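You operate a simulated robot arm through the tools that you are given. There is no shell and no other tool.

Carry out the task below with a simulated robot arm. There is one attempt and no reset: what you move stays moved.

Task
Flare the green tube's end on the pliers stand.
Fine: flared yellow tube off the nose into DONE first; one squeeze; green tube back into NEW.

It is judged by the outcome, as a careful person would: the job done as asked, and still so three seconds after it is handed in. It fails if anything else is knocked over, pushed out of place, dropped, spilled or broken.

Robot
A 6-joint arm with a two-finger parallel gripper, fixed in place. Base frame: the origin is at the foot of the arm, x ahead of it, y to its left, z up; the work surface is at about z = 903. Units: mm, degrees, N and s.
With the tool pointing down near the work surface it reaches from about 360 to 760 mm from the base axis. Its first joint turns from -66.0 to 66.0 degrees. Payload 2.45 kg.
The tool frame sits at the grasp point between the pads (the TCP): z along the fingers, y along the line on which they close. The tips reach 24 mm beyond it. Largest opening 68 mm; finger width 17, thickness 10; the body of the gripper, 40 by 70 mm, starts 41 mm behind the TCP.
Orientation is that of the tool frame in the base frame, as a unit quaternion [w, x, y, z]. With the fingers straight down and closing along the base's y, the tool's x points along the base's -x, its y along +y and its z along -z.

Tools
- The arm moves only by the tool apply_moves. Its argument "targets" is a list of rows, each a list of 7 numbers: the closure in counts, from 0 (fully open) to 255 (shut), then the shift along the base's x, y, z in units of 400 mm (1.0 is 400 mm), then the turn, a rotation vector about the base's x, y, z in units of 45 degrees (1.0 is 45 degrees). In form: [[gripper, tx, ty, tz, wx, wy, wz], ...]. A call has 1 to 20 rows; each row is the pose to reach, as a shift and turn from the pose commanded when the call began. A call with a number of a shift or a turn outside -1 to 1 is refused whole. Each row takes 0.2 s and may step no farther than 50 mm and 8.6 degrees from the row before; otherwise, or with a gripper value out of range, the whole call is refused. Where a pose cannot be reached the arm comes as near as it can. A force on the tool above 40 N (or 10 N above the force at the start of the call, whichever is more), or a blocked arm, ends the call early, and 0.2 s more pass. The fingers move at their own pace (about 108 mm/s each) and stop on an object; they squeeze with about 35 N. The grip force told is the motor's: it shows also when the fingers shut on nothing. Time passes only in rows, and 0.2 s behind the last, so rows that repeat a pose let the fingers close. It gives the time, the measured TCP pose, the force on the tool (base axes), the opening and the grip force at its end, in the units of the frame above (readings bear some noise), with the torque about the TCP (base axes, N m) and any sound that the robot's microphone picked up.
- Cameras (640 x 400 px; columns grow to the right, rows downward): "scene" is fixed at [195.7, 450.5, 1461.7]; the picture's right is [-0.51, -0.86, 0.00], its down [-0.56, 0.33, -0.76] and it looks along [0.65, -0.38, -0.65] (base axes); focal length 324 px, centre (320, 200). "wrist" rides on the gripper at [84, 11, -75] in the tool frame; the picture's right is [-0.13, 0.99, 0.00], its down [-0.60, -0.08, -0.79] and it looks along [-0.79, -0.10, 0.61] (tool axes); focal length 251 px, centre (320, 200). There is no depth. A picture from a camera that has moved, and an enlarged one, comes with that camera's place and axes in the base frame and with its lens. The place of the scene camera against the robot may be out by one fixed shift of up to 25 mm in any direction.
- grab_frame(camera): a new picture of that camera. It takes no simulated time.
- inspect(camera, box): a new picture of the part [left, top, right, bottom] of that camera's present view, enlarged. It takes no simulated time.
- close_job(): hands the job in; it is judged then, once.

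Places have to be worked out from the pictures, the camera data and where the tool is seen. Open the gripper and draw the arm clear of the work before you hand the job in, unless the task says otherwise.

The tools are called as a command line: name --pt "numbers of a row" for each row, then --argument value for the rest, lists and objects as JSON in quotes. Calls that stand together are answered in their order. apply_moves: Moves the arm, as the interface text tells. Its arguments: {"type":"object","properties":{"targets":{"type":"array"}},"required":["targets"]} The other tools are called the same way: grab_frame (camera) takes a picture; inspect (camera, box) takes an enlarged picture of a part of a camera's view; close_job () hands the job in.

At the start:

```text
t: 0.0
position: [405.3, 160.2, 1201.1]
tcp_rot: [0.0, 0.001, 1.0, 0.001]
force: [-0.4, -0.7, 0.2]
torque: [0.01, 0.0, 0.0]
opening: 68.0
finger_force: 0.0
```

scene: 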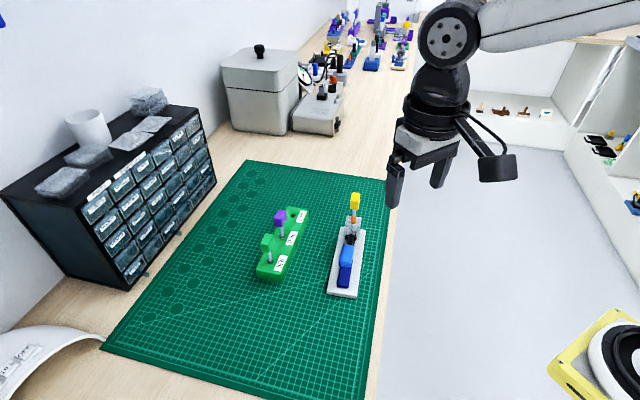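
wrist: 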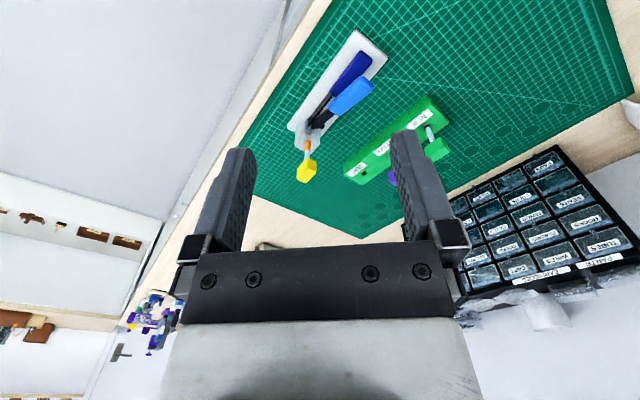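

The scene shows a green rack with a green and a purple item, and a pliers stand with a yellow item on its nose. I will take enlarged pictures first to read the labels and the geometry.

inspect --camera "scene" --box '[240, 180, 400, 310]'

inspect --camera "wrist" --box '[240, 20, 480, 200]'

inspect --camera "scene" --box '[320, 185, 380, 305]'

inspect --camera "scene" --box '[250, 200, 320, 290]'

```text
3.08 times, centred on (320, 245) of scene
camera zoom: at [195.7, 450.5, 1461.7], right [-0.51, -0.86, 0.0], down [-0.56, 0.33, -0.76], along [0.65, -0.38, -0.65], focal length 998 px, centre (320, 62)
```

zoom: 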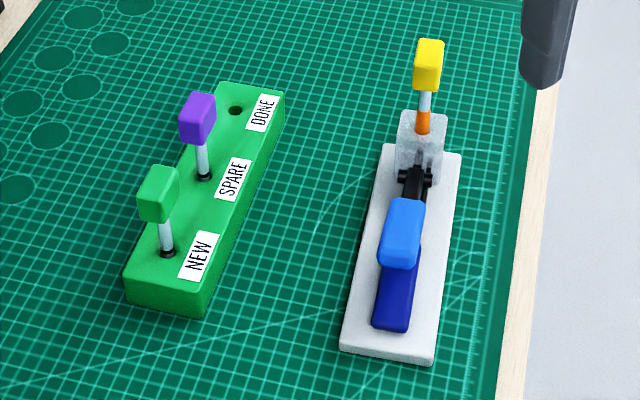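

```text
2.22 times, centred on (360, 110) of wrist
camera zoom: at [321.1, 170.3, 1276.5], right [0.13, 0.99, 0.0], down [0.6, -0.08, 0.79], along [0.79, -0.1, -0.61], focal length 559 px, centre (231, 400)
```

zoom: 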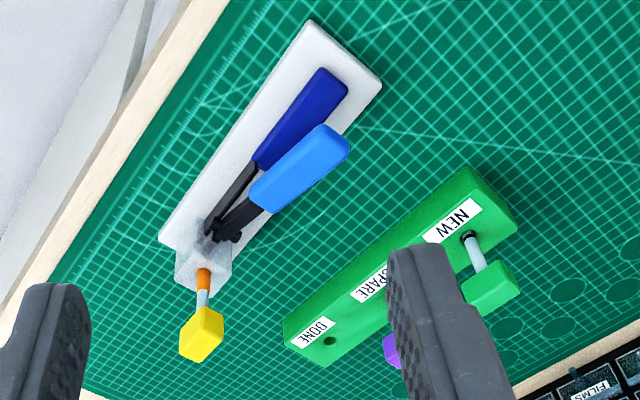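

```text
3.33 times, centred on (350, 245) of scene
camera zoom: at [195.7, 450.5, 1461.7], right [-0.51, -0.86, 0.0], down [-0.56, 0.33, -0.76], along [0.65, -0.38, -0.65], focal length 1081 px, centre (220, 50)
```

zoom: 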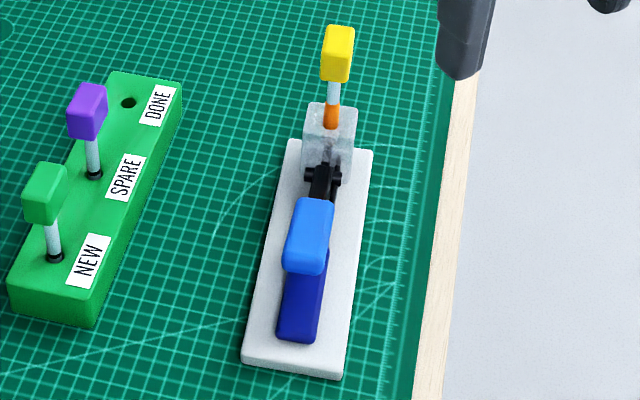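

```text
4.44 times, centred on (285, 245) of scene
camera zoom: at [195.7, 450.5, 1461.7], right [-0.51, -0.86, 0.0], down [-0.56, 0.33, -0.76], along [0.65, -0.38, -0.65], focal length 1442 px, centre (476, 0)
```

zoom: 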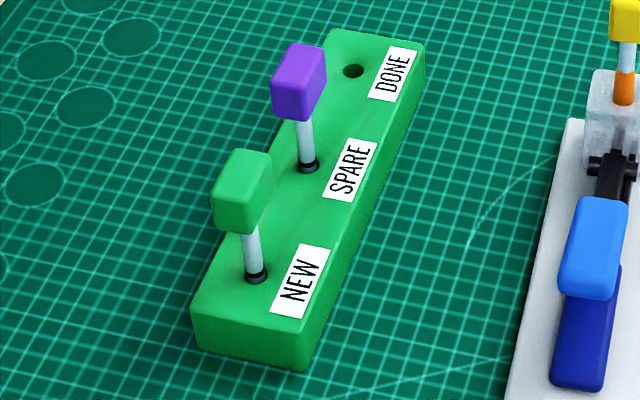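

From the wrist picture I judge the rack and the pliers stand to lie at about 45° in the base frame, with the nose near (583,116), DONE near (694,211) and NEW near (595,312). I turn the tool -45° about z and move to a high viewpoint over the stand's handle end, well above everything, to see the nose and the handles closer.

apply_moves --pt "0 0.027 0.029 -0.02 0 0 -0.167" --pt "0 0.054 0.0575 -0.04 0 0 -0.333" --pt "0 0.081 0.086 -0.07 0 0 -0.5" --pt "0 0.108 0.115 -0.1 0 0 -0.667" --pt "0 0.135 0.144 -0.13 0 0 -0.833" --pt "0 0.1625 0.1725 -0.16 0 0 -1.0" --pt "0 0.1625 0.1725 -0.16 0 0 -1.0"

grab_frame --camera "wrist"

grab_frame --camera "scene"

```text
t: 1.6
position: [471.2, 230.7, 1135.8]
tcp_rot: [0.0, 0.384, 0.923, 0.0]
force: [0.7, 0.0, -0.3]
torque: [0.02, 0.04, -0.03]
opening: 68.2
finger_force: 0.0
```

```text
taken
camera wrist: at [419.1, 296.0, 1212.1], right [0.79, 0.61, 0.0], down [0.37, -0.48, 0.79], along [0.48, -0.63, -0.61], focal length 251 px, centre (320, 200)
```

wrist: 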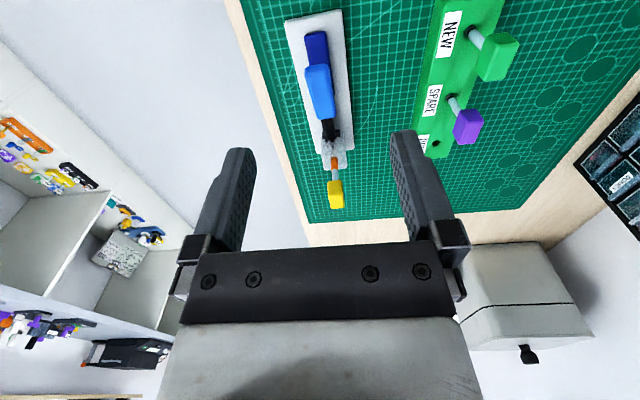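

```text
taken
```

scene: 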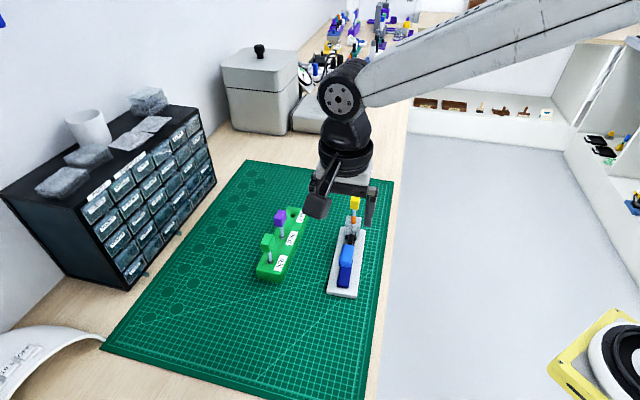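

The wrist camera now sees both the stand and the rack almost along their axes. I enlarge parts of this view to measure the handles, the nose and the tubes.

inspect --camera "wrist" --box '[270, 0, 390, 75]'

inspect --camera "wrist" --box '[280, 140, 390, 215]'

inspect --camera "wrist" --box '[280, 60, 400, 145]'

inspect --camera "wrist" --box '[410, 0, 540, 165]'

```text
5.33 times, centred on (330, 38) of wrist
camera zoom: at [419.1, 296.0, 1212.1], right [0.79, 0.61, 0.0], down [0.37, -0.48, 0.79], along [0.48, -0.63, -0.61], focal length 1341 px, centre (267, 1067)
```

zoom: 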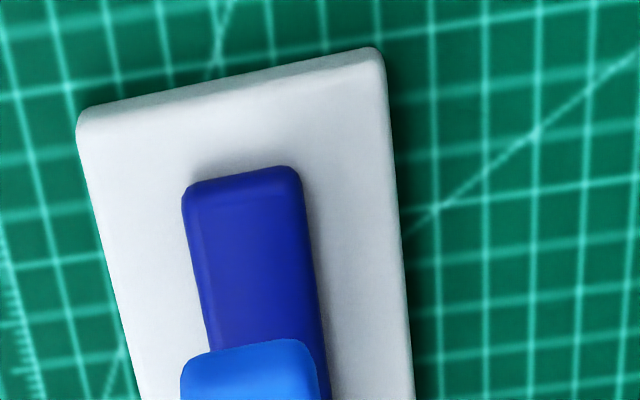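

```text
5.33 times, centred on (335, 178) of wrist
camera zoom: at [419.1, 296.0, 1212.1], right [0.79, 0.61, 0.0], down [0.37, -0.48, 0.79], along [0.48, -0.63, -0.61], focal length 1341 px, centre (240, 320)
```

zoom: 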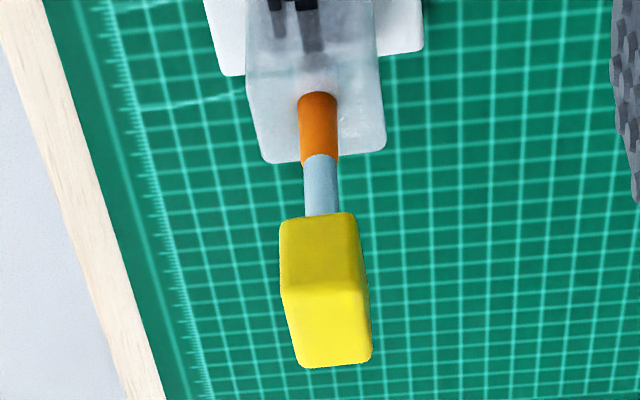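

```text
4.71 times, centred on (340, 102) of wrist
camera zoom: at [419.1, 296.0, 1212.1], right [0.79, 0.61, 0.0], down [0.37, -0.48, 0.79], along [0.48, -0.63, -0.61], focal length 1183 px, centre (226, 659)
```

zoom: 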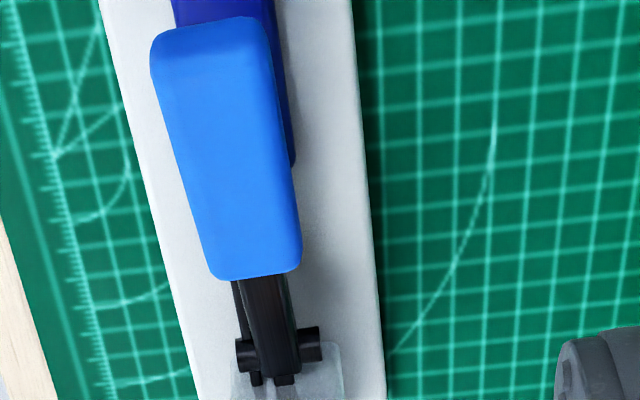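

```text
2.42 times, centred on (475, 82) of wrist
camera zoom: at [419.1, 296.0, 1212.1], right [0.79, 0.61, 0.0], down [0.37, -0.48, 0.79], along [0.48, -0.63, -0.61], focal length 610 px, centre (-56, 485)
```

zoom: 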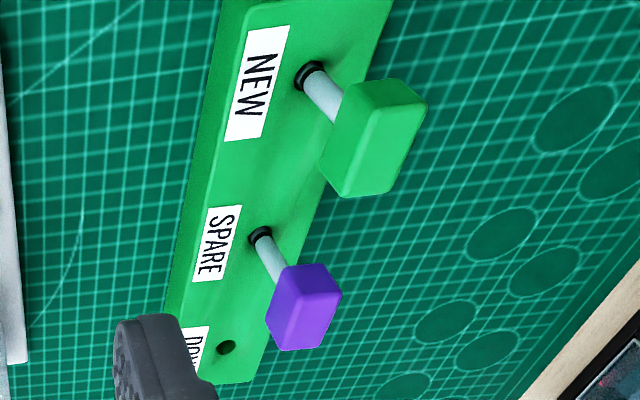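

Triangulating from two wrist views: NEW hole ≈ (591,309), DONE hole ≈ (691,211), rack top ≈ 935; nose base ≈ (581,117,957), yellow block about 1004–1032 in z. I look closer at the grip blocks in the rack for their orientation and at the tube ends.

inspect --camera "wrist" --box '[455, 15, 535, 65]'

inspect --camera "wrist" --box '[430, 85, 500, 155]'

inspect --camera "scene" --box '[255, 225, 295, 275]'

inspect --camera "scene" --box '[330, 185, 380, 245]'

```text
8.00 times, centred on (495, 40) of wrist
camera zoom: at [419.1, 296.0, 1212.1], right [0.79, 0.61, 0.0], down [0.37, -0.48, 0.79], along [0.48, -0.63, -0.61], focal length 2012 px, centre (-1080, 1480)
```

zoom: 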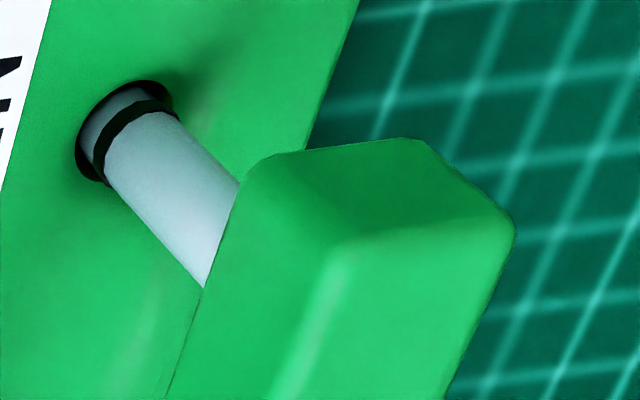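

```text
5.71 times, centred on (465, 120) of wrist
camera zoom: at [419.1, 296.0, 1212.1], right [0.79, 0.61, 0.0], down [0.37, -0.48, 0.79], along [0.48, -0.63, -0.61], focal length 1437 px, centre (-509, 657)
```

zoom: 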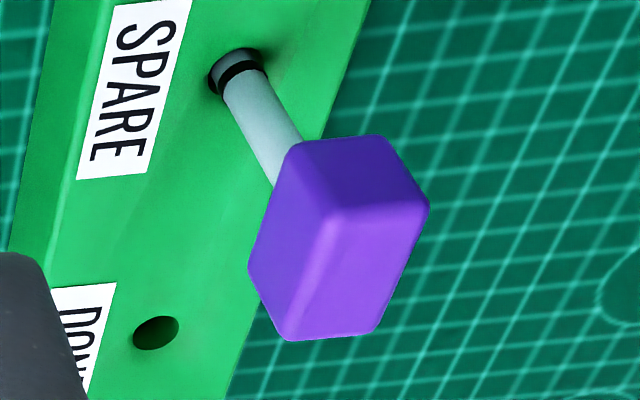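

```text
8.00 times, centred on (275, 250) of scene
camera zoom: at [195.7, 450.5, 1461.7], right [-0.51, -0.86, 0.0], down [-0.56, 0.33, -0.76], along [0.65, -0.38, -0.65], focal length 2595 px, centre (680, -200)
```

zoom: 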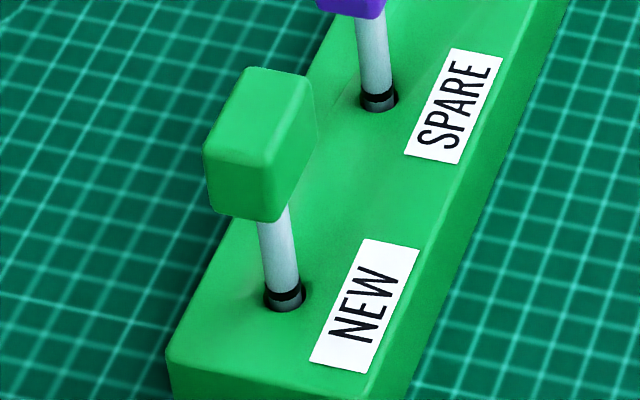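

```text
6.67 times, centred on (355, 215) of scene
camera zoom: at [195.7, 450.5, 1461.7], right [-0.51, -0.86, 0.0], down [-0.56, 0.33, -0.76], along [0.65, -0.38, -0.65], focal length 2162 px, centre (87, 100)
```

zoom: 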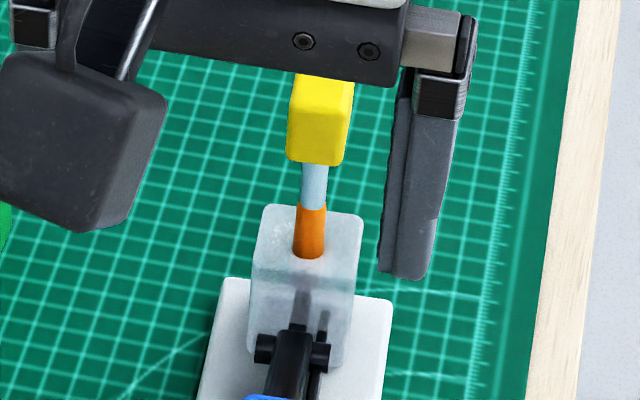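

The blocks are about 16 mm wide across the rack axis and about 28 mm along it, with yaw close to my present tool yaw, so I can grip across the thin side. Next I move the open gripper to hover over the yellow block, tips about 30 mm above it, and look again.

apply_moves --pt "0 0.055 -0.056 -0.026 0 0 0" --pt "0 0.11 -0.111 -0.052 0 0 0" --pt "0 0.166 -0.167 -0.078 0 0 0" --pt "0 0.221 -0.222 -0.104 0 0 0" --pt "0 0.2768 -0.278 -0.13 0 0 0" --pt "0 0.2768 -0.278 -0.13 0 0 0"

grab_frame --camera "wrist"

inspect --camera "wrist" --box '[240, 60, 400, 200]'

inspect --camera "scene" --box '[300, 150, 420, 250]'

```text
t: 3.0
position: [581.5, 118.0, 1084.3]
tcp_rot: [0.0, 0.383, 0.924, 0.0]
force: [-0.3, -0.3, 0.2]
torque: [-0.02, 0.0, -0.02]
opening: 68.1
finger_force: 0.1
```

```text
taken
camera wrist: at [530.5, 183.9, 1160.0], right [0.79, 0.61, 0.0], down [0.37, -0.48, 0.79], along [0.48, -0.63, -0.61], focal length 251 px, centre (320, 200)
```

wrist: 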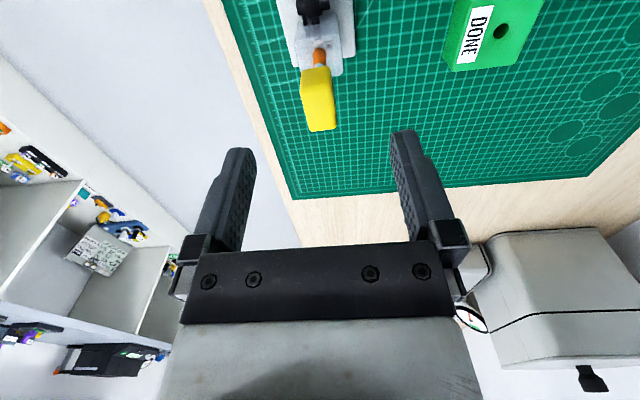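

```text
2.86 times, centred on (320, 130) of wrist
camera zoom: at [530.5, 183.9, 1160.0], right [0.79, 0.61, 0.0], down [0.37, -0.48, 0.79], along [0.48, -0.63, -0.61], focal length 718 px, centre (320, 400)
```

zoom: 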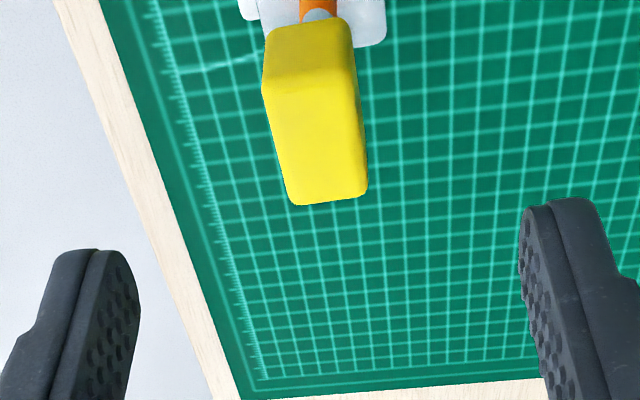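

```text
4.00 times, centred on (360, 200) of scene
camera zoom: at [195.8, 450.4, 1461.7], right [-0.51, -0.86, 0.0], down [-0.56, 0.33, -0.76], along [0.65, -0.38, -0.65], focal length 1297 px, centre (160, 200)
```

zoom: 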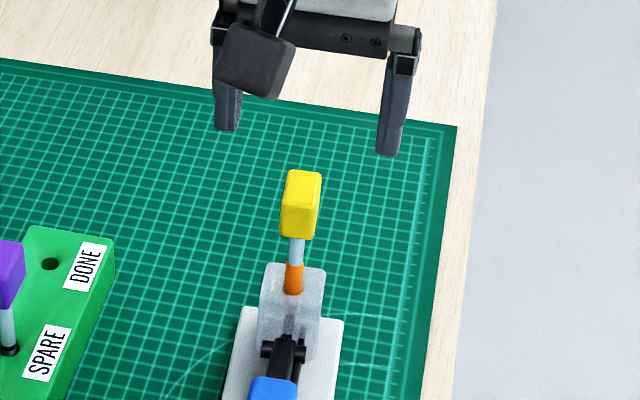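

The block's top face projects to column ≈ 321 and back-projects to ≈ (582,117), so the TCP is centred over it within about a millimetre, and its yaw is within 2° of the tool. I lower straight down to z ≈ 1018, mid-block, with the fingers open.

apply_moves --pt "0 0 0 -0.0425 0 0 0" --pt "0 0 0 -0.085 0 0 0" --pt "0 0 0 -0.1275 0 0 0" --pt "0 0 0 -0.1675 0 0 0" --pt "0 0 0 -0.1675 0 0 0"

grab_frame --camera "wrist"

inspect --camera "scene" --box '[300, 150, 420, 250]'

```text
t: 4.2
position: [581.2, 119.1, 1017.1]
tcp_rot: [0.0, 0.383, 0.924, 0.0]
force: [0.6, 0.3, -0.4]
torque: [0.0, 0.0, 0.01]
opening: 68.0
finger_force: 0.0
```

```text
taken
camera wrist: at [528.8, 184.4, 1093.5], right [0.79, 0.61, 0.0], down [0.37, -0.48, 0.79], along [0.48, -0.63, -0.61], focal length 251 px, centre (320, 200)
```

wrist: 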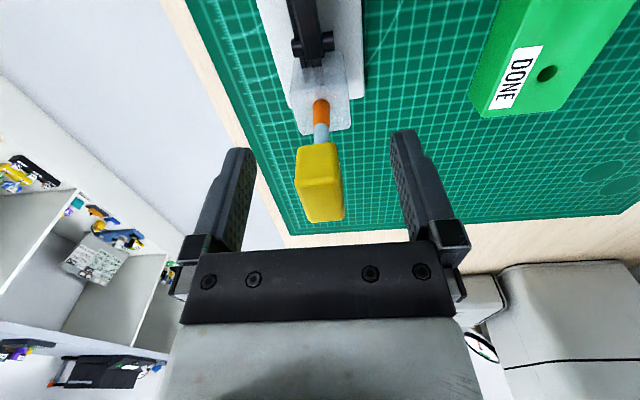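

```text
4.00 times, centred on (360, 200) of scene
camera zoom: at [195.7, 450.5, 1461.7], right [-0.51, -0.86, 0.0], down [-0.56, 0.33, -0.76], along [0.65, -0.38, -0.65], focal length 1297 px, centre (160, 200)
```

zoom: 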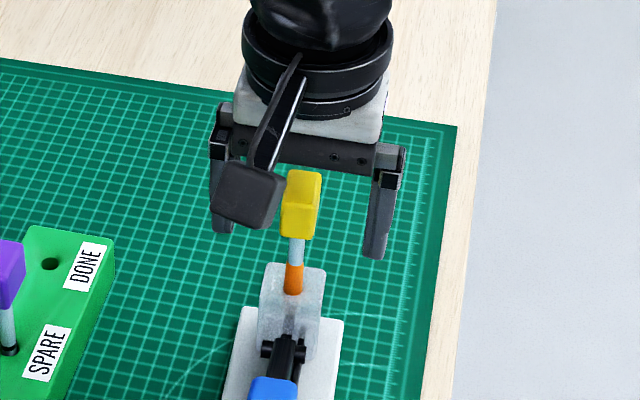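

The block sits centred between the pads (column ≈ 320, around the TCP's row). I look at the orange part and nose once more before closing.

inspect --camera "wrist" --box '[270, 10, 370, 150]'

inspect --camera "wrist" --box '[285, 80, 365, 150]'

```text
2.86 times, centred on (320, 80) of wrist
camera zoom: at [528.8, 184.4, 1093.5], right [0.79, 0.61, 0.0], down [0.37, -0.48, 0.79], along [0.48, -0.63, -0.61], focal length 718 px, centre (320, 543)
```

zoom: 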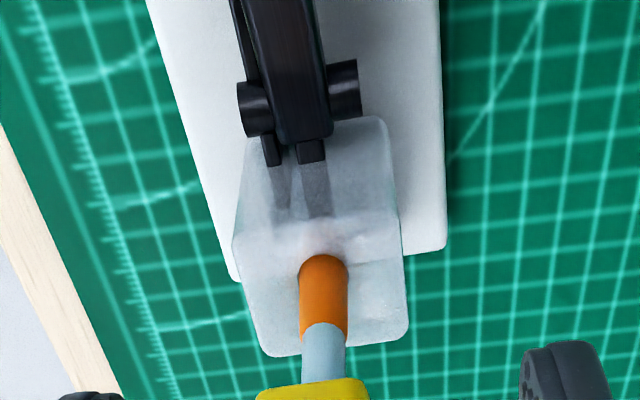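

```text
5.71 times, centred on (325, 115) of wrist
camera zoom: at [528.8, 184.4, 1093.5], right [0.79, 0.61, 0.0], down [0.37, -0.48, 0.79], along [0.48, -0.63, -0.61], focal length 1437 px, centre (291, 686)
```

zoom: 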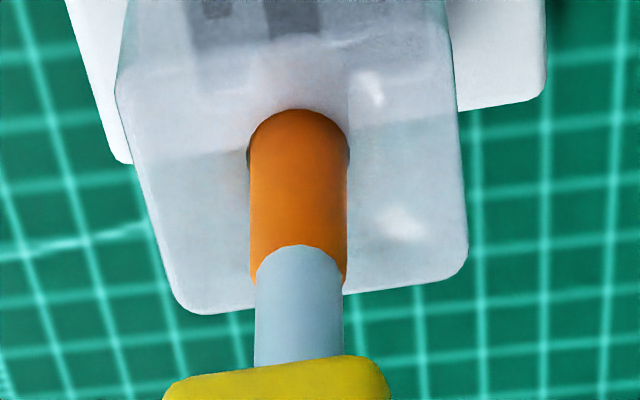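

The orange part is the flared (belled) end of the yellow tube, about 10 mm across against about 12 mm holes in the rack. I close the fingers on the yellow block and hold still.

apply_moves --pt "150 0 0 0 0 0 0" --pt "190 0 0 0 0 0 0" --pt "230 0 0 0 0 0 0" --pt "255 0 0 0 0 0 0" --pt "255 0 0 0 0 0 0"

grab_frame --camera "wrist"

```text
t: 5.4
position: [579.2, 118.8, 1017.2]
tcp_rot: [0.0, 0.383, 0.924, 0.0]
force: [0.8, 0.3, 0.3]
torque: [0.02, 0.03, 0.01]
opening: 16.7
finger_force: 34.9
```

```text
taken
camera wrist: at [528.8, 184.4, 1093.8], right [0.79, 0.61, 0.0], down [0.37, -0.48, 0.79], along [0.48, -0.63, -0.61], focal length 251 px, centre (320, 200)
```

wrist: 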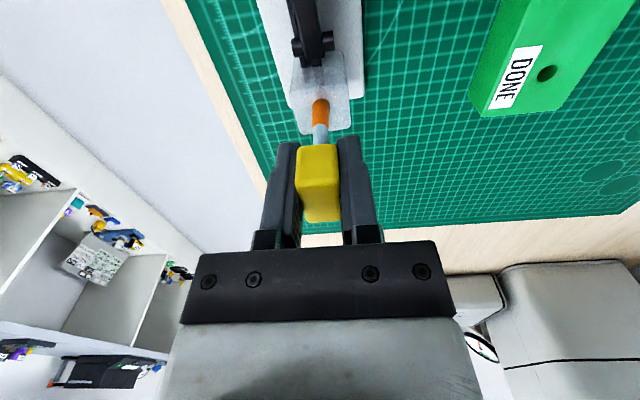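

The grip is firm (16.7 mm, 35 N) with almost no side load. I lift straight up, slowly at first, to draw the flared tube off the nose.

apply_moves --pt "255 0 0 0.01 0 0 0" --pt "255 0 0 0.025 0 0 0" --pt "255 0 0 0.045 0 0 0" --pt "255 0 0 0.07 0 0 0" --pt "255 0 0 0.1 0 0 0" --pt "255 0 0 0.14 0 0 0" --pt "255 0 0 0.18 0 0 0" --pt "255 0 0 0.22 0 0 0" --pt "255 0 0 0.22 0 0 0"

grab_frame --camera "wrist"

inspect --camera "scene" --box '[300, 130, 420, 250]'

inspect --camera "wrist" --box '[260, 0, 380, 150]'

```text
t: 7.4
position: [580.0, 118.8, 1105.4]
tcp_rot: [-0.001, 0.383, 0.924, 0.0]
force: [0.3, -0.5, 0.5]
torque: [-0.01, 0.02, 0.0]
opening: 16.8
finger_force: 35.6
```

```text
taken
camera wrist: at [528.9, 184.2, 1182.3], right [0.79, 0.61, 0.0], down [0.37, -0.48, 0.79], along [0.48, -0.63, -0.61], focal length 251 px, centre (320, 200)
```

wrist: 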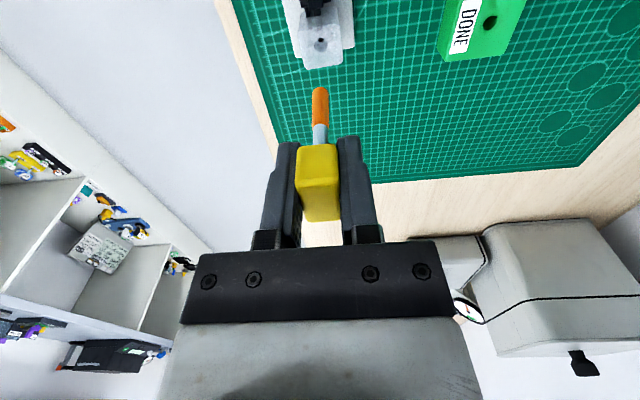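

```text
3.33 times, centred on (360, 190) of scene
camera zoom: at [195.7, 450.5, 1461.7], right [-0.51, -0.86, 0.0], down [-0.56, 0.33, -0.76], along [0.65, -0.38, -0.65], focal length 1081 px, centre (187, 233)
```

zoom: 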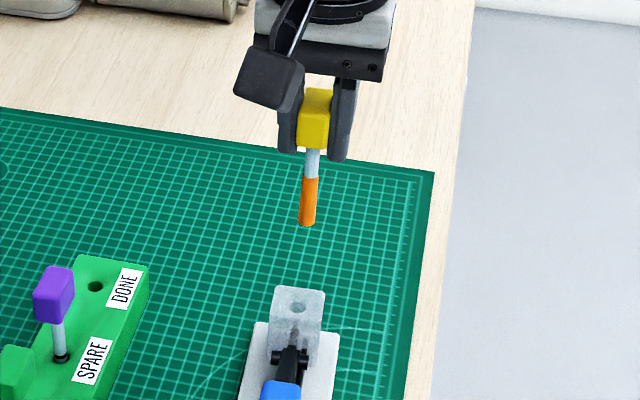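

```text
2.67 times, centred on (320, 75) of wrist
camera zoom: at [528.9, 184.2, 1182.3], right [0.79, 0.61, 0.0], down [0.37, -0.48, 0.79], along [0.48, -0.63, -0.61], focal length 670 px, centre (320, 533)
```

zoom: 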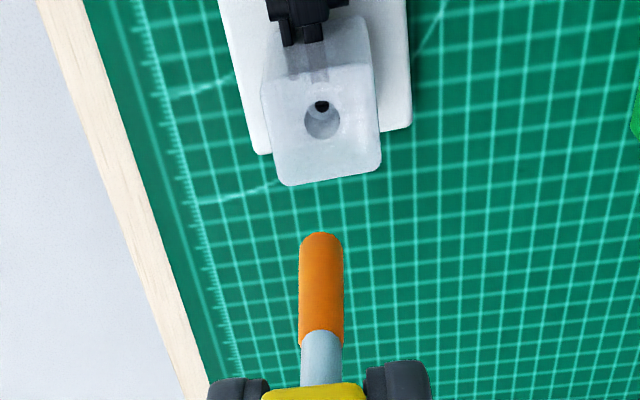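

The yellow tube came off cleanly; the block has a bore with a small black nose pin inside, centred where the tube was. I carry the yellow tube at height to above the DONE hole (≈ (690.5,210)) and stop with its tip about 30 mm above the rack to check alignment.

apply_moves --pt "255 0.068 0.0575 0 0 0 0" --pt "255 0.137 0.115 0 0 0 0" --pt "255 0.205 0.1725 0 0 0 0" --pt "255 0.27375 0.23 0 0 0 0" --pt "255 0.27375 0.23 -0.06 0 0 0" --pt "255 0.27375 0.23 -0.12 0 0 0" --pt "255 0.27375 0.23 -0.175 0 0 0" --pt "255 0.27375 0.23 -0.175 0 0 0"

grab_frame --camera "wrist"

inspect --camera "wrist" --box '[270, 40, 370, 140]'

inspect --camera "scene" --box '[240, 140, 360, 260]'

```text
t: 9.2
position: [689.5, 210.0, 1034.6]
tcp_rot: [0.0, 0.383, 0.924, 0.0]
force: [-0.3, -0.3, 0.4]
torque: [0.0, 0.02, 0.03]
opening: 16.6
finger_force: 35.0
```

```text
taken
camera wrist: at [638.1, 276.1, 1111.6], right [0.79, 0.61, 0.0], down [0.37, -0.48, 0.79], along [0.48, -0.63, -0.61], focal length 251 px, centre (320, 200)
```

wrist: 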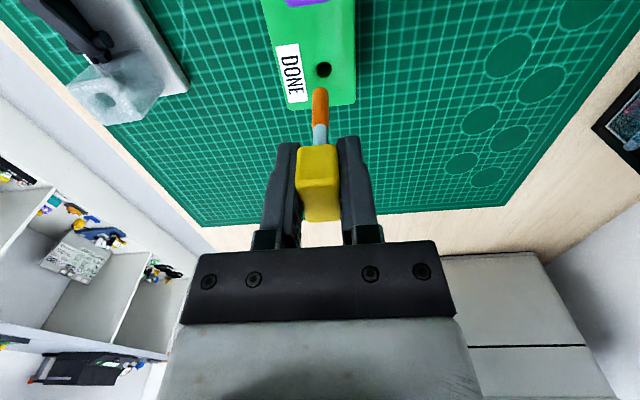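

```text
4.00 times, centred on (320, 90) of wrist
camera zoom: at [638.1, 276.1, 1111.6], right [0.79, 0.61, 0.0], down [0.37, -0.48, 0.79], along [0.48, -0.63, -0.61], focal length 1006 px, centre (320, 640)
```

zoom: 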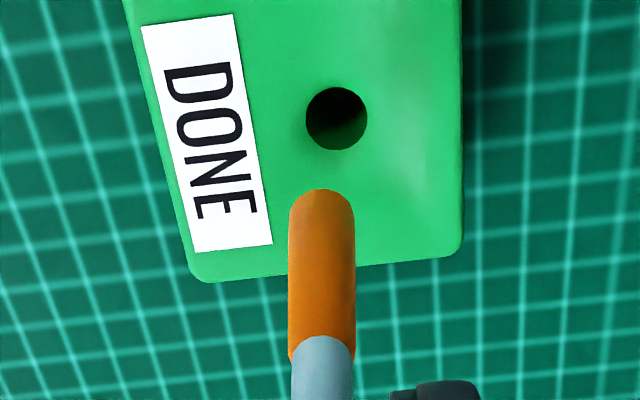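

```text
3.33 times, centred on (300, 200) of scene
camera zoom: at [195.8, 450.5, 1461.7], right [-0.51, -0.86, 0.0], down [-0.56, 0.33, -0.76], along [0.65, -0.38, -0.65], focal length 1081 px, centre (387, 200)
```

zoom: 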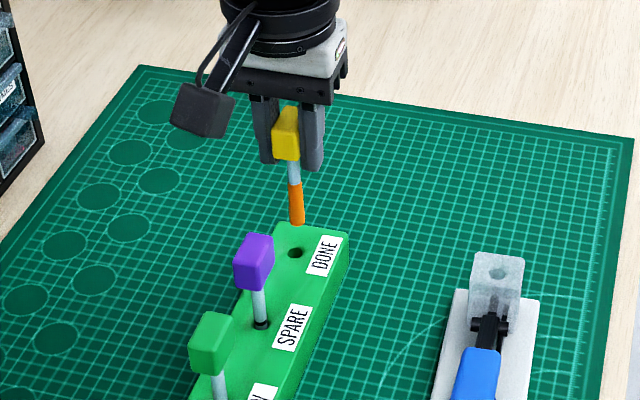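

The hole appears about 2.7 mm to the right of the tube's line, and I estimate a small fore-aft offset too; the tip is some 24–30 mm above the rack. I correct by about (0,+4) mm and come down 14 mm to compare again with less parallax.

apply_moves --pt "255 0.0003 0.0095 0 0 0 0" --pt "255 0.0003 0.0095 -0.0175 0 0 0" --pt "255 0.0003 0.0095 -0.035 0 0 0" --pt "255 0.0003 0.0095 -0.035 0 0 0"

inspect --camera "wrist" --box '[280, 50, 360, 130]'

inspect --camera "scene" --box '[270, 170, 330, 230]'

```text
t: 10.2
position: [689.7, 215.0, 1019.8]
tcp_rot: [-0.001, 0.383, 0.924, 0.0]
force: [-0.6, 0.2, -0.1]
torque: [0.0, -0.01, -0.01]
opening: 16.8
finger_force: 34.9
```

```text
5.00 times, centred on (320, 90) of wrist
camera zoom: at [638.3, 280.2, 1097.3], right [0.79, 0.61, 0.0], down [0.37, -0.48, 0.79], along [0.48, -0.63, -0.61], focal length 1257 px, centre (320, 750)
```

zoom: 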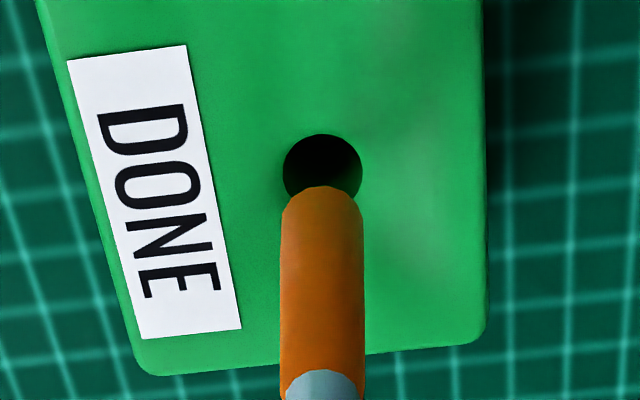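

```text
6.67 times, centred on (300, 200) of scene
camera zoom: at [195.7, 450.5, 1461.7], right [-0.51, -0.86, 0.0], down [-0.56, 0.33, -0.76], along [0.65, -0.38, -0.65], focal length 2162 px, centre (453, 200)
```

zoom: 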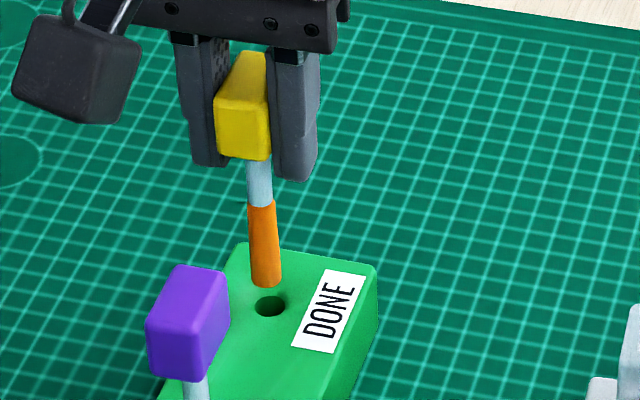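

Lateral alignment now looks right: hole and tube share column ≈ 322. The flared end looks nearly as wide as the hole, so I enlarge further to measure diameters and the fore-aft offset before going on.

inspect --camera "wrist" --box '[305, 70, 337, 98]'

inspect --camera "scene" --box '[282, 195, 306, 219]'

inspect --camera "wrist" --box '[290, 80, 350, 230]'

```text
14.29 times, centred on (321, 84) of wrist
camera zoom: at [638.3, 280.2, 1097.3], right [0.79, 0.61, 0.0], down [0.37, -0.48, 0.79], along [0.48, -0.63, -0.61], focal length 3592 px, centre (306, 1857)
```

zoom: 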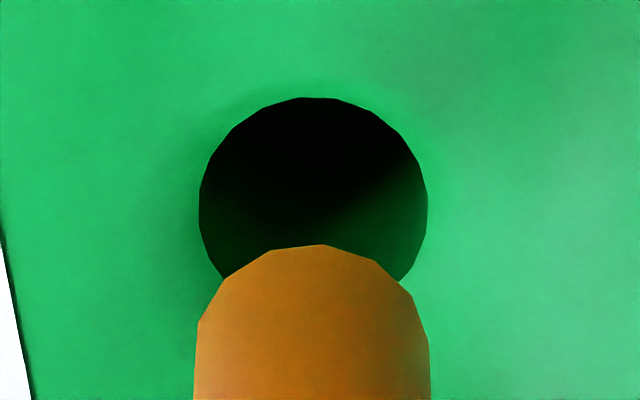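

```text
16.00 times, centred on (294, 207) of scene
camera zoom: at [195.7, 450.5, 1461.7], right [-0.51, -0.86, 0.0], down [-0.56, 0.33, -0.76], along [0.65, -0.38, -0.65], focal length 5190 px, centre (736, 88)
```

zoom: 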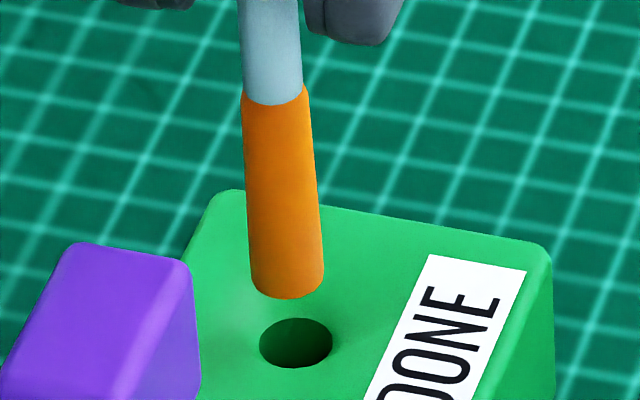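

```text
2.67 times, centred on (320, 155) of wrist
camera zoom: at [638.3, 280.2, 1097.3], right [0.79, 0.61, 0.0], down [0.37, -0.48, 0.79], along [0.48, -0.63, -0.61], focal length 670 px, centre (320, 320)
```

zoom: 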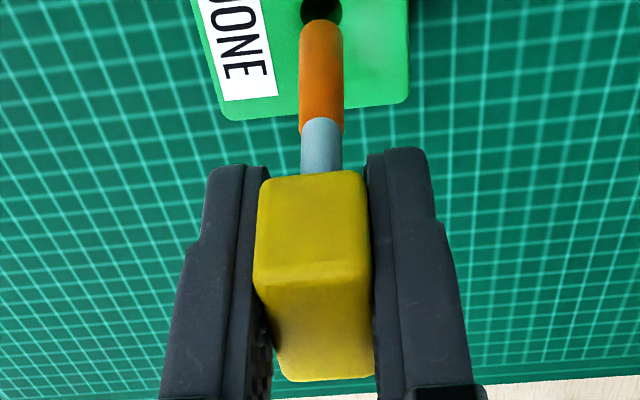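

From both views I compute that the tip is ≈ 15 mm above the rack and ≈ 1.4 mm short in the forward direction (0.7,-0.7), lateral error ≈ 0.1 mm. I shift by (+0.95,-1.05) mm and go down 10 mm to check again just above the hole.

apply_moves --pt "255 0.0024 -0.0026 0 0 0 0" --pt "255 0.0024 -0.0026 -0.0125 0 0 0" --pt "255 0.0024 -0.0026 -0.025 0 0 0" --pt "255 0.0024 -0.0026 -0.025 0 0 0"

inspect --camera "wrist" --box '[305, 70, 337, 98]'

inspect --camera "scene" --box '[282, 195, 306, 219]'

```text
t: 11.2
position: [690.7, 213.4, 1010.8]
tcp_rot: [0.0, 0.382, 0.924, 0.0]
force: [-0.3, -0.5, 0.0]
torque: [0.03, 0.03, -0.04]
opening: 16.9
finger_force: 35.1
```

```text
14.29 times, centred on (321, 84) of wrist
camera zoom: at [639.6, 279.4, 1087.5], right [0.79, 0.61, 0.0], down [0.37, -0.48, 0.79], along [0.48, -0.63, -0.61], focal length 3592 px, centre (306, 1857)
```

zoom: 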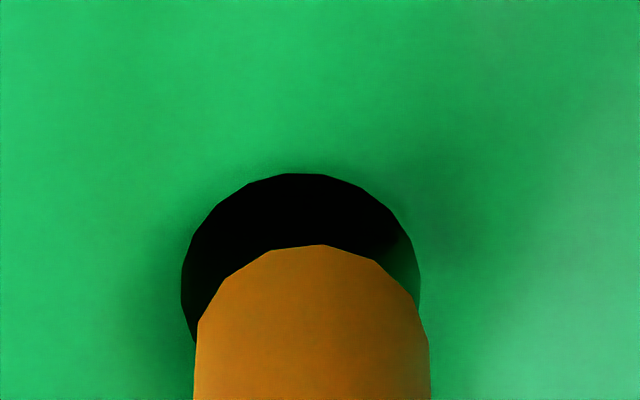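

```text
16.00 times, centred on (294, 207) of scene
camera zoom: at [195.8, 450.5, 1461.7], right [-0.51, -0.86, 0.0], down [-0.56, 0.33, -0.76], along [0.65, -0.38, -0.65], focal length 5190 px, centre (736, 88)
```

zoom: 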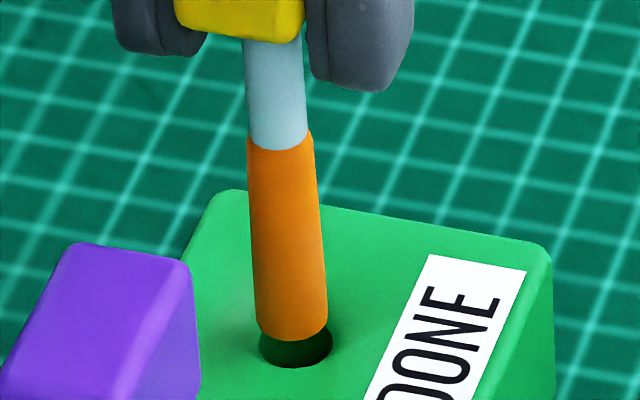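

The tip is now ≈ 5 mm above the rack, fore-aft within ~0.3 mm, but laterally ≈ 0.5 mm off toward (0.7,0.7). I make a small lateral correction and lower 2 mm, then check once more.

apply_moves --pt "255 -0.001 -0.0007 0 0 0 0" --pt "255 -0.001 -0.0007 -0.005 0 0 0" --pt "255 -0.001 -0.0007 -0.005 0 0 0"

inspect --camera "wrist" --box '[305, 70, 337, 98]'

inspect --camera "scene" --box '[282, 195, 306, 219]'

```text
t: 12.0
position: [691.7, 213.3, 1009.0]
tcp_rot: [0.0, 0.383, 0.924, 0.0]
force: [0.3, -0.5, -0.2]
torque: [0.0, 0.01, 0.05]
opening: 16.5
finger_force: 34.7
```

```text
14.29 times, centred on (321, 84) of wrist
camera zoom: at [639.0, 279.3, 1085.6], right [0.79, 0.61, 0.0], down [0.37, -0.48, 0.79], along [0.48, -0.63, -0.61], focal length 3592 px, centre (306, 1857)
```

zoom: 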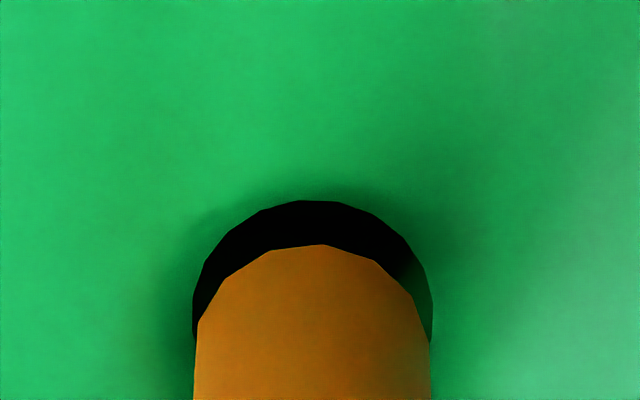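

```text
16.00 times, centred on (294, 207) of scene
camera zoom: at [195.7, 450.5, 1461.7], right [-0.51, -0.86, 0.0], down [-0.56, 0.33, -0.76], along [0.65, -0.38, -0.65], focal length 5190 px, centre (736, 88)
```

zoom: 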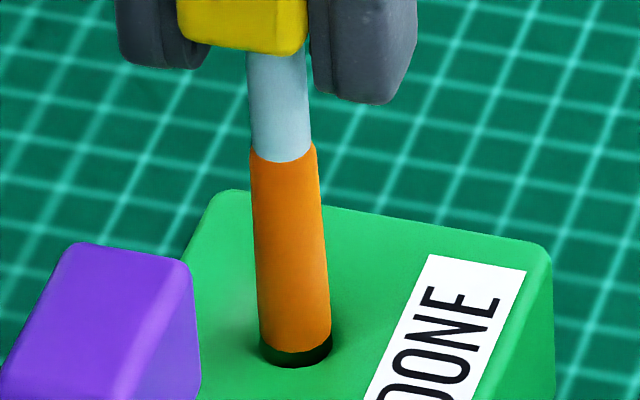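

Hole and tube are now concentric within a few tenths of a millimetre in both views, with the tip ≈ 2.5–3 mm above the rack. I lower in small steps of 1.2 mm and watch the force.

apply_moves --pt "255 0 0 -0.003 0 0 0" --pt "255 0 0 -0.006 0 0 0" --pt "255 0 0 -0.009 0 0 0" --pt "255 0 0 -0.012 0 0 0" --pt "255 0 0 -0.015 0 0 0"

inspect --camera "wrist" --box '[305, 70, 337, 98]'

inspect --camera "scene" --box '[282, 195, 306, 219]'

```text
t: 13.2
position: [691.8, 212.3, 1003.0]
tcp_rot: [0.001, 0.383, 0.924, 0.0]
force: [0.0, 0.7, -0.2]
torque: [0.0, 0.0, 0.02]
opening: 17.0
finger_force: 35.4
```

```text
14.29 times, centred on (321, 84) of wrist
camera zoom: at [639.1, 279.1, 1079.7], right [0.79, 0.61, 0.0], down [0.37, -0.48, 0.79], along [0.48, -0.63, -0.61], focal length 3592 px, centre (306, 1857)
```

zoom: 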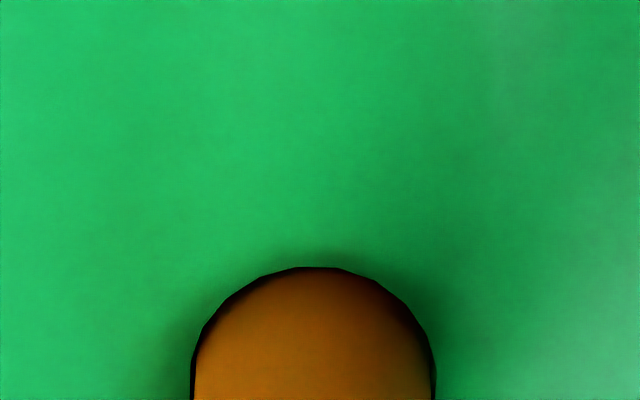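

```text
16.00 times, centred on (294, 207) of scene
camera zoom: at [195.8, 450.5, 1461.7], right [-0.51, -0.86, 0.0], down [-0.56, 0.33, -0.76], along [0.65, -0.38, -0.65], focal length 5190 px, centre (736, 88)
```

zoom: 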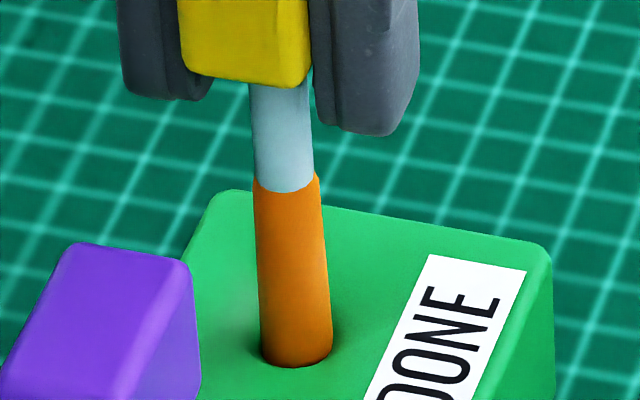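

The flared tip has entered the hole without force. I continue down 14 mm in 2 mm steps, still watching for contact.

apply_moves --pt "255 0 0 -0.005 0 0 0" --pt "255 0 0 -0.01 0 0 0" --pt "255 0 0 -0.015 0 0 0" --pt "255 0 0 -0.02 0 0 0" --pt "255 0 0 -0.025 0 0 0" --pt "255 0 0 -0.03 0 0 0" --pt "255 0 0 -0.035 0 0 0"

inspect --camera "scene" --box '[260, 180, 320, 230]'

inspect --camera "wrist" --box '[280, 60, 360, 140]'

```text
t: 14.8
position: [690.4, 213.4, 988.7]
tcp_rot: [0.0, 0.382, 0.924, 0.0]
force: [1.0, 0.0, -0.5]
torque: [0.01, -0.01, -0.01]
opening: 17.0
finger_force: 34.9
```

```text
8.00 times, centred on (290, 205) of scene
camera zoom: at [195.8, 450.5, 1461.7], right [-0.51, -0.86, 0.0], down [-0.56, 0.33, -0.76], along [0.65, -0.38, -0.65], focal length 2595 px, centre (560, 160)
```

zoom: 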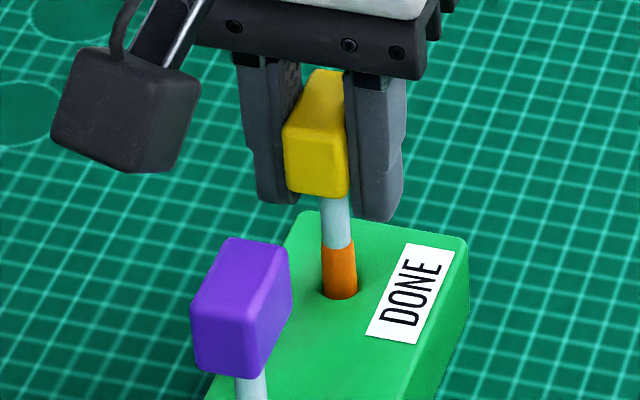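

```text
5.00 times, centred on (320, 100) of wrist
camera zoom: at [639.1, 279.3, 1065.5], right [0.79, 0.61, 0.0], down [0.37, -0.48, 0.79], along [0.48, -0.63, -0.61], focal length 1257 px, centre (320, 700)
```

zoom: 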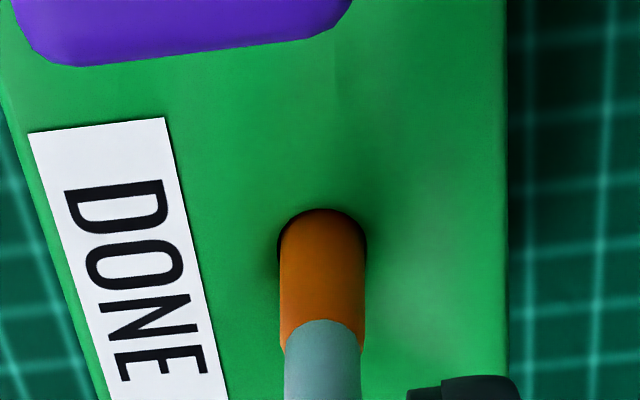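

Still no contact at about 17 mm depth; the purple block and camera housing are clear. I keep lowering in 1 mm steps until I feel the bottom.

apply_moves --pt "255 0 0 -0.0025 0 0 0" --pt "255 0 0 -0.005 0 0 0" --pt "255 0 0 -0.0075 0 0 0" --pt "255 0 0 -0.01 0 0 0" --pt "255 0 0 -0.0125 0 0 0"

inspect --camera "scene" --box '[260, 180, 320, 230]'

```text
t: 16.0
position: [691.2, 213.1, 986.8]
tcp_rot: [0.002, 0.381, 0.924, 0.001]
force: [-4.7, -0.4, 19.3]
torque: [-0.05, 0.38, -0.01]
opening: 17.1
finger_force: 35.2
```

```text
8.00 times, centred on (290, 205) of scene
camera zoom: at [195.1, 450.3, 1461.9], right [-0.51, -0.86, 0.0], down [-0.56, 0.33, -0.76], along [0.65, -0.38, -0.65], focal length 2595 px, centre (560, 160)
```

zoom: 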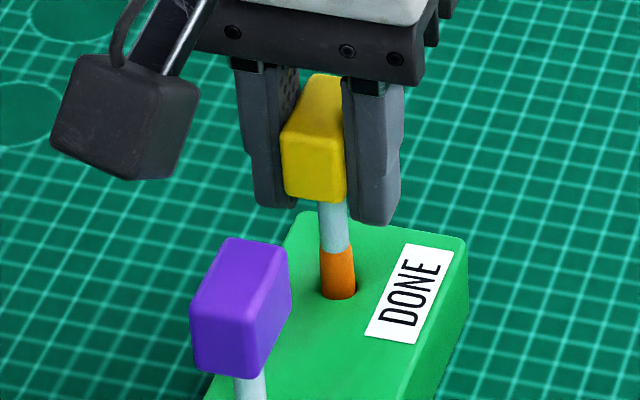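

Contact: 19 N upward at z ≈ 987, so the yellow tube is bottomed in DONE at the same height as its purple neighbour. I relieve the pressure by raising the command 3 mm, then open the fingers.

apply_moves --pt "255 0 0 0.004 0 0 0" --pt "255 0 0 0.0075 0 0 0" --pt "255 0 0 0.0075 0 0 0"

```text
t: 16.8
position: [690.2, 213.5, 987.7]
tcp_rot: [-0.001, 0.382, 0.924, 0.001]
force: [2.3, 0.2, 8.7]
torque: [0.08, -0.22, 0.0]
opening: 16.8
finger_force: 35.1
```

A residual 8.7 N remains, so I raise 1 mm more and open slowly.

apply_moves --pt "255 0 0 0.0025 0 0 0" --pt "255 0 0 0.0025 0 0 0"

inspect --camera "wrist" --box '[280, 60, 360, 140]'

```text
t: 17.4
position: [690.7, 213.2, 986.3]
tcp_rot: [-0.002, 0.382, 0.924, -0.001]
force: [0.1, -0.9, 2.0]
torque: [-0.04, -0.05, -0.02]
opening: 16.9
finger_force: 35.2
```

```text
5.00 times, centred on (320, 100) of wrist
camera zoom: at [638.7, 278.9, 1063.6], right [0.79, 0.61, 0.0], down [0.37, -0.48, 0.79], along [0.48, -0.63, -0.61], focal length 1257 px, centre (320, 700)
```

zoom: 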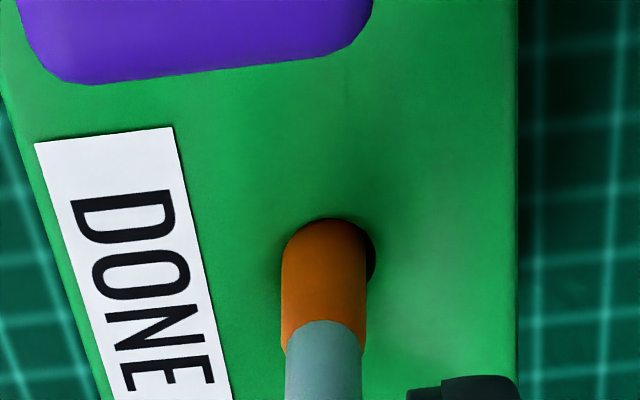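

The load is now only 2 N and the tube stands in the hole. I open the fingers and hold.

apply_moves --pt "180 0 0 0 0 0 0" --pt "140 0 0 0 0 0 0" --pt "100 0 0 0 0 0 0" --pt "100 0 0 0 0 0 0"

grab_frame --camera "wrist"

inspect --camera "scene" --box '[260, 180, 320, 230]'

```text
t: 18.4
position: [691.2, 213.8, 987.6]
tcp_rot: [0.0, 0.382, 0.924, 0.001]
force: [0.5, -0.2, 0.3]
torque: [-0.02, 0.02, -0.02]
opening: 41.0
finger_force: 0.1
```

```text
taken
camera wrist: at [639.1, 279.1, 1064.6], right [0.79, 0.61, 0.0], down [0.37, -0.48, 0.79], along [0.48, -0.63, -0.61], focal length 251 px, centre (320, 200)
```

wrist: 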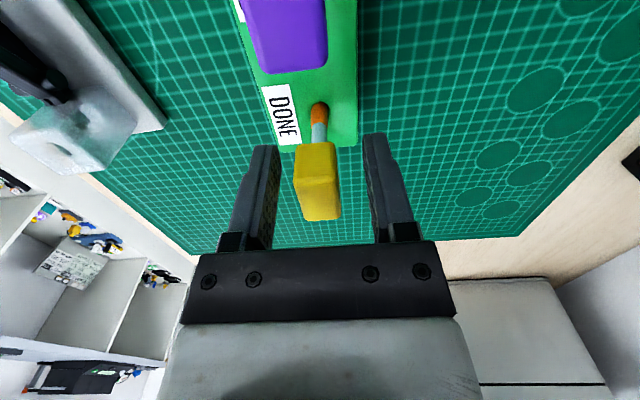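

```text
8.00 times, centred on (290, 205) of scene
camera zoom: at [195.7, 450.5, 1461.7], right [-0.51, -0.86, 0.0], down [-0.56, 0.33, -0.76], along [0.65, -0.38, -0.65], focal length 2595 px, centre (560, 160)
```

zoom: 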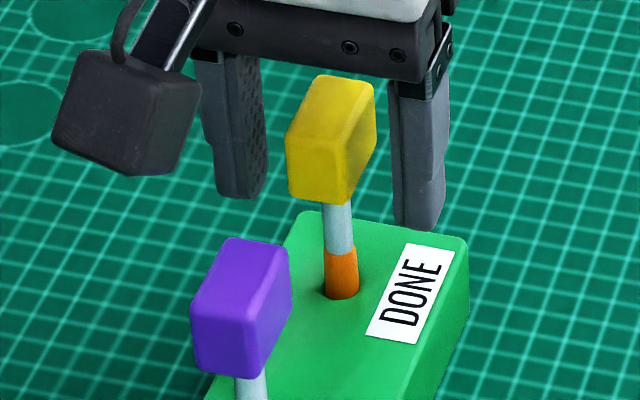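

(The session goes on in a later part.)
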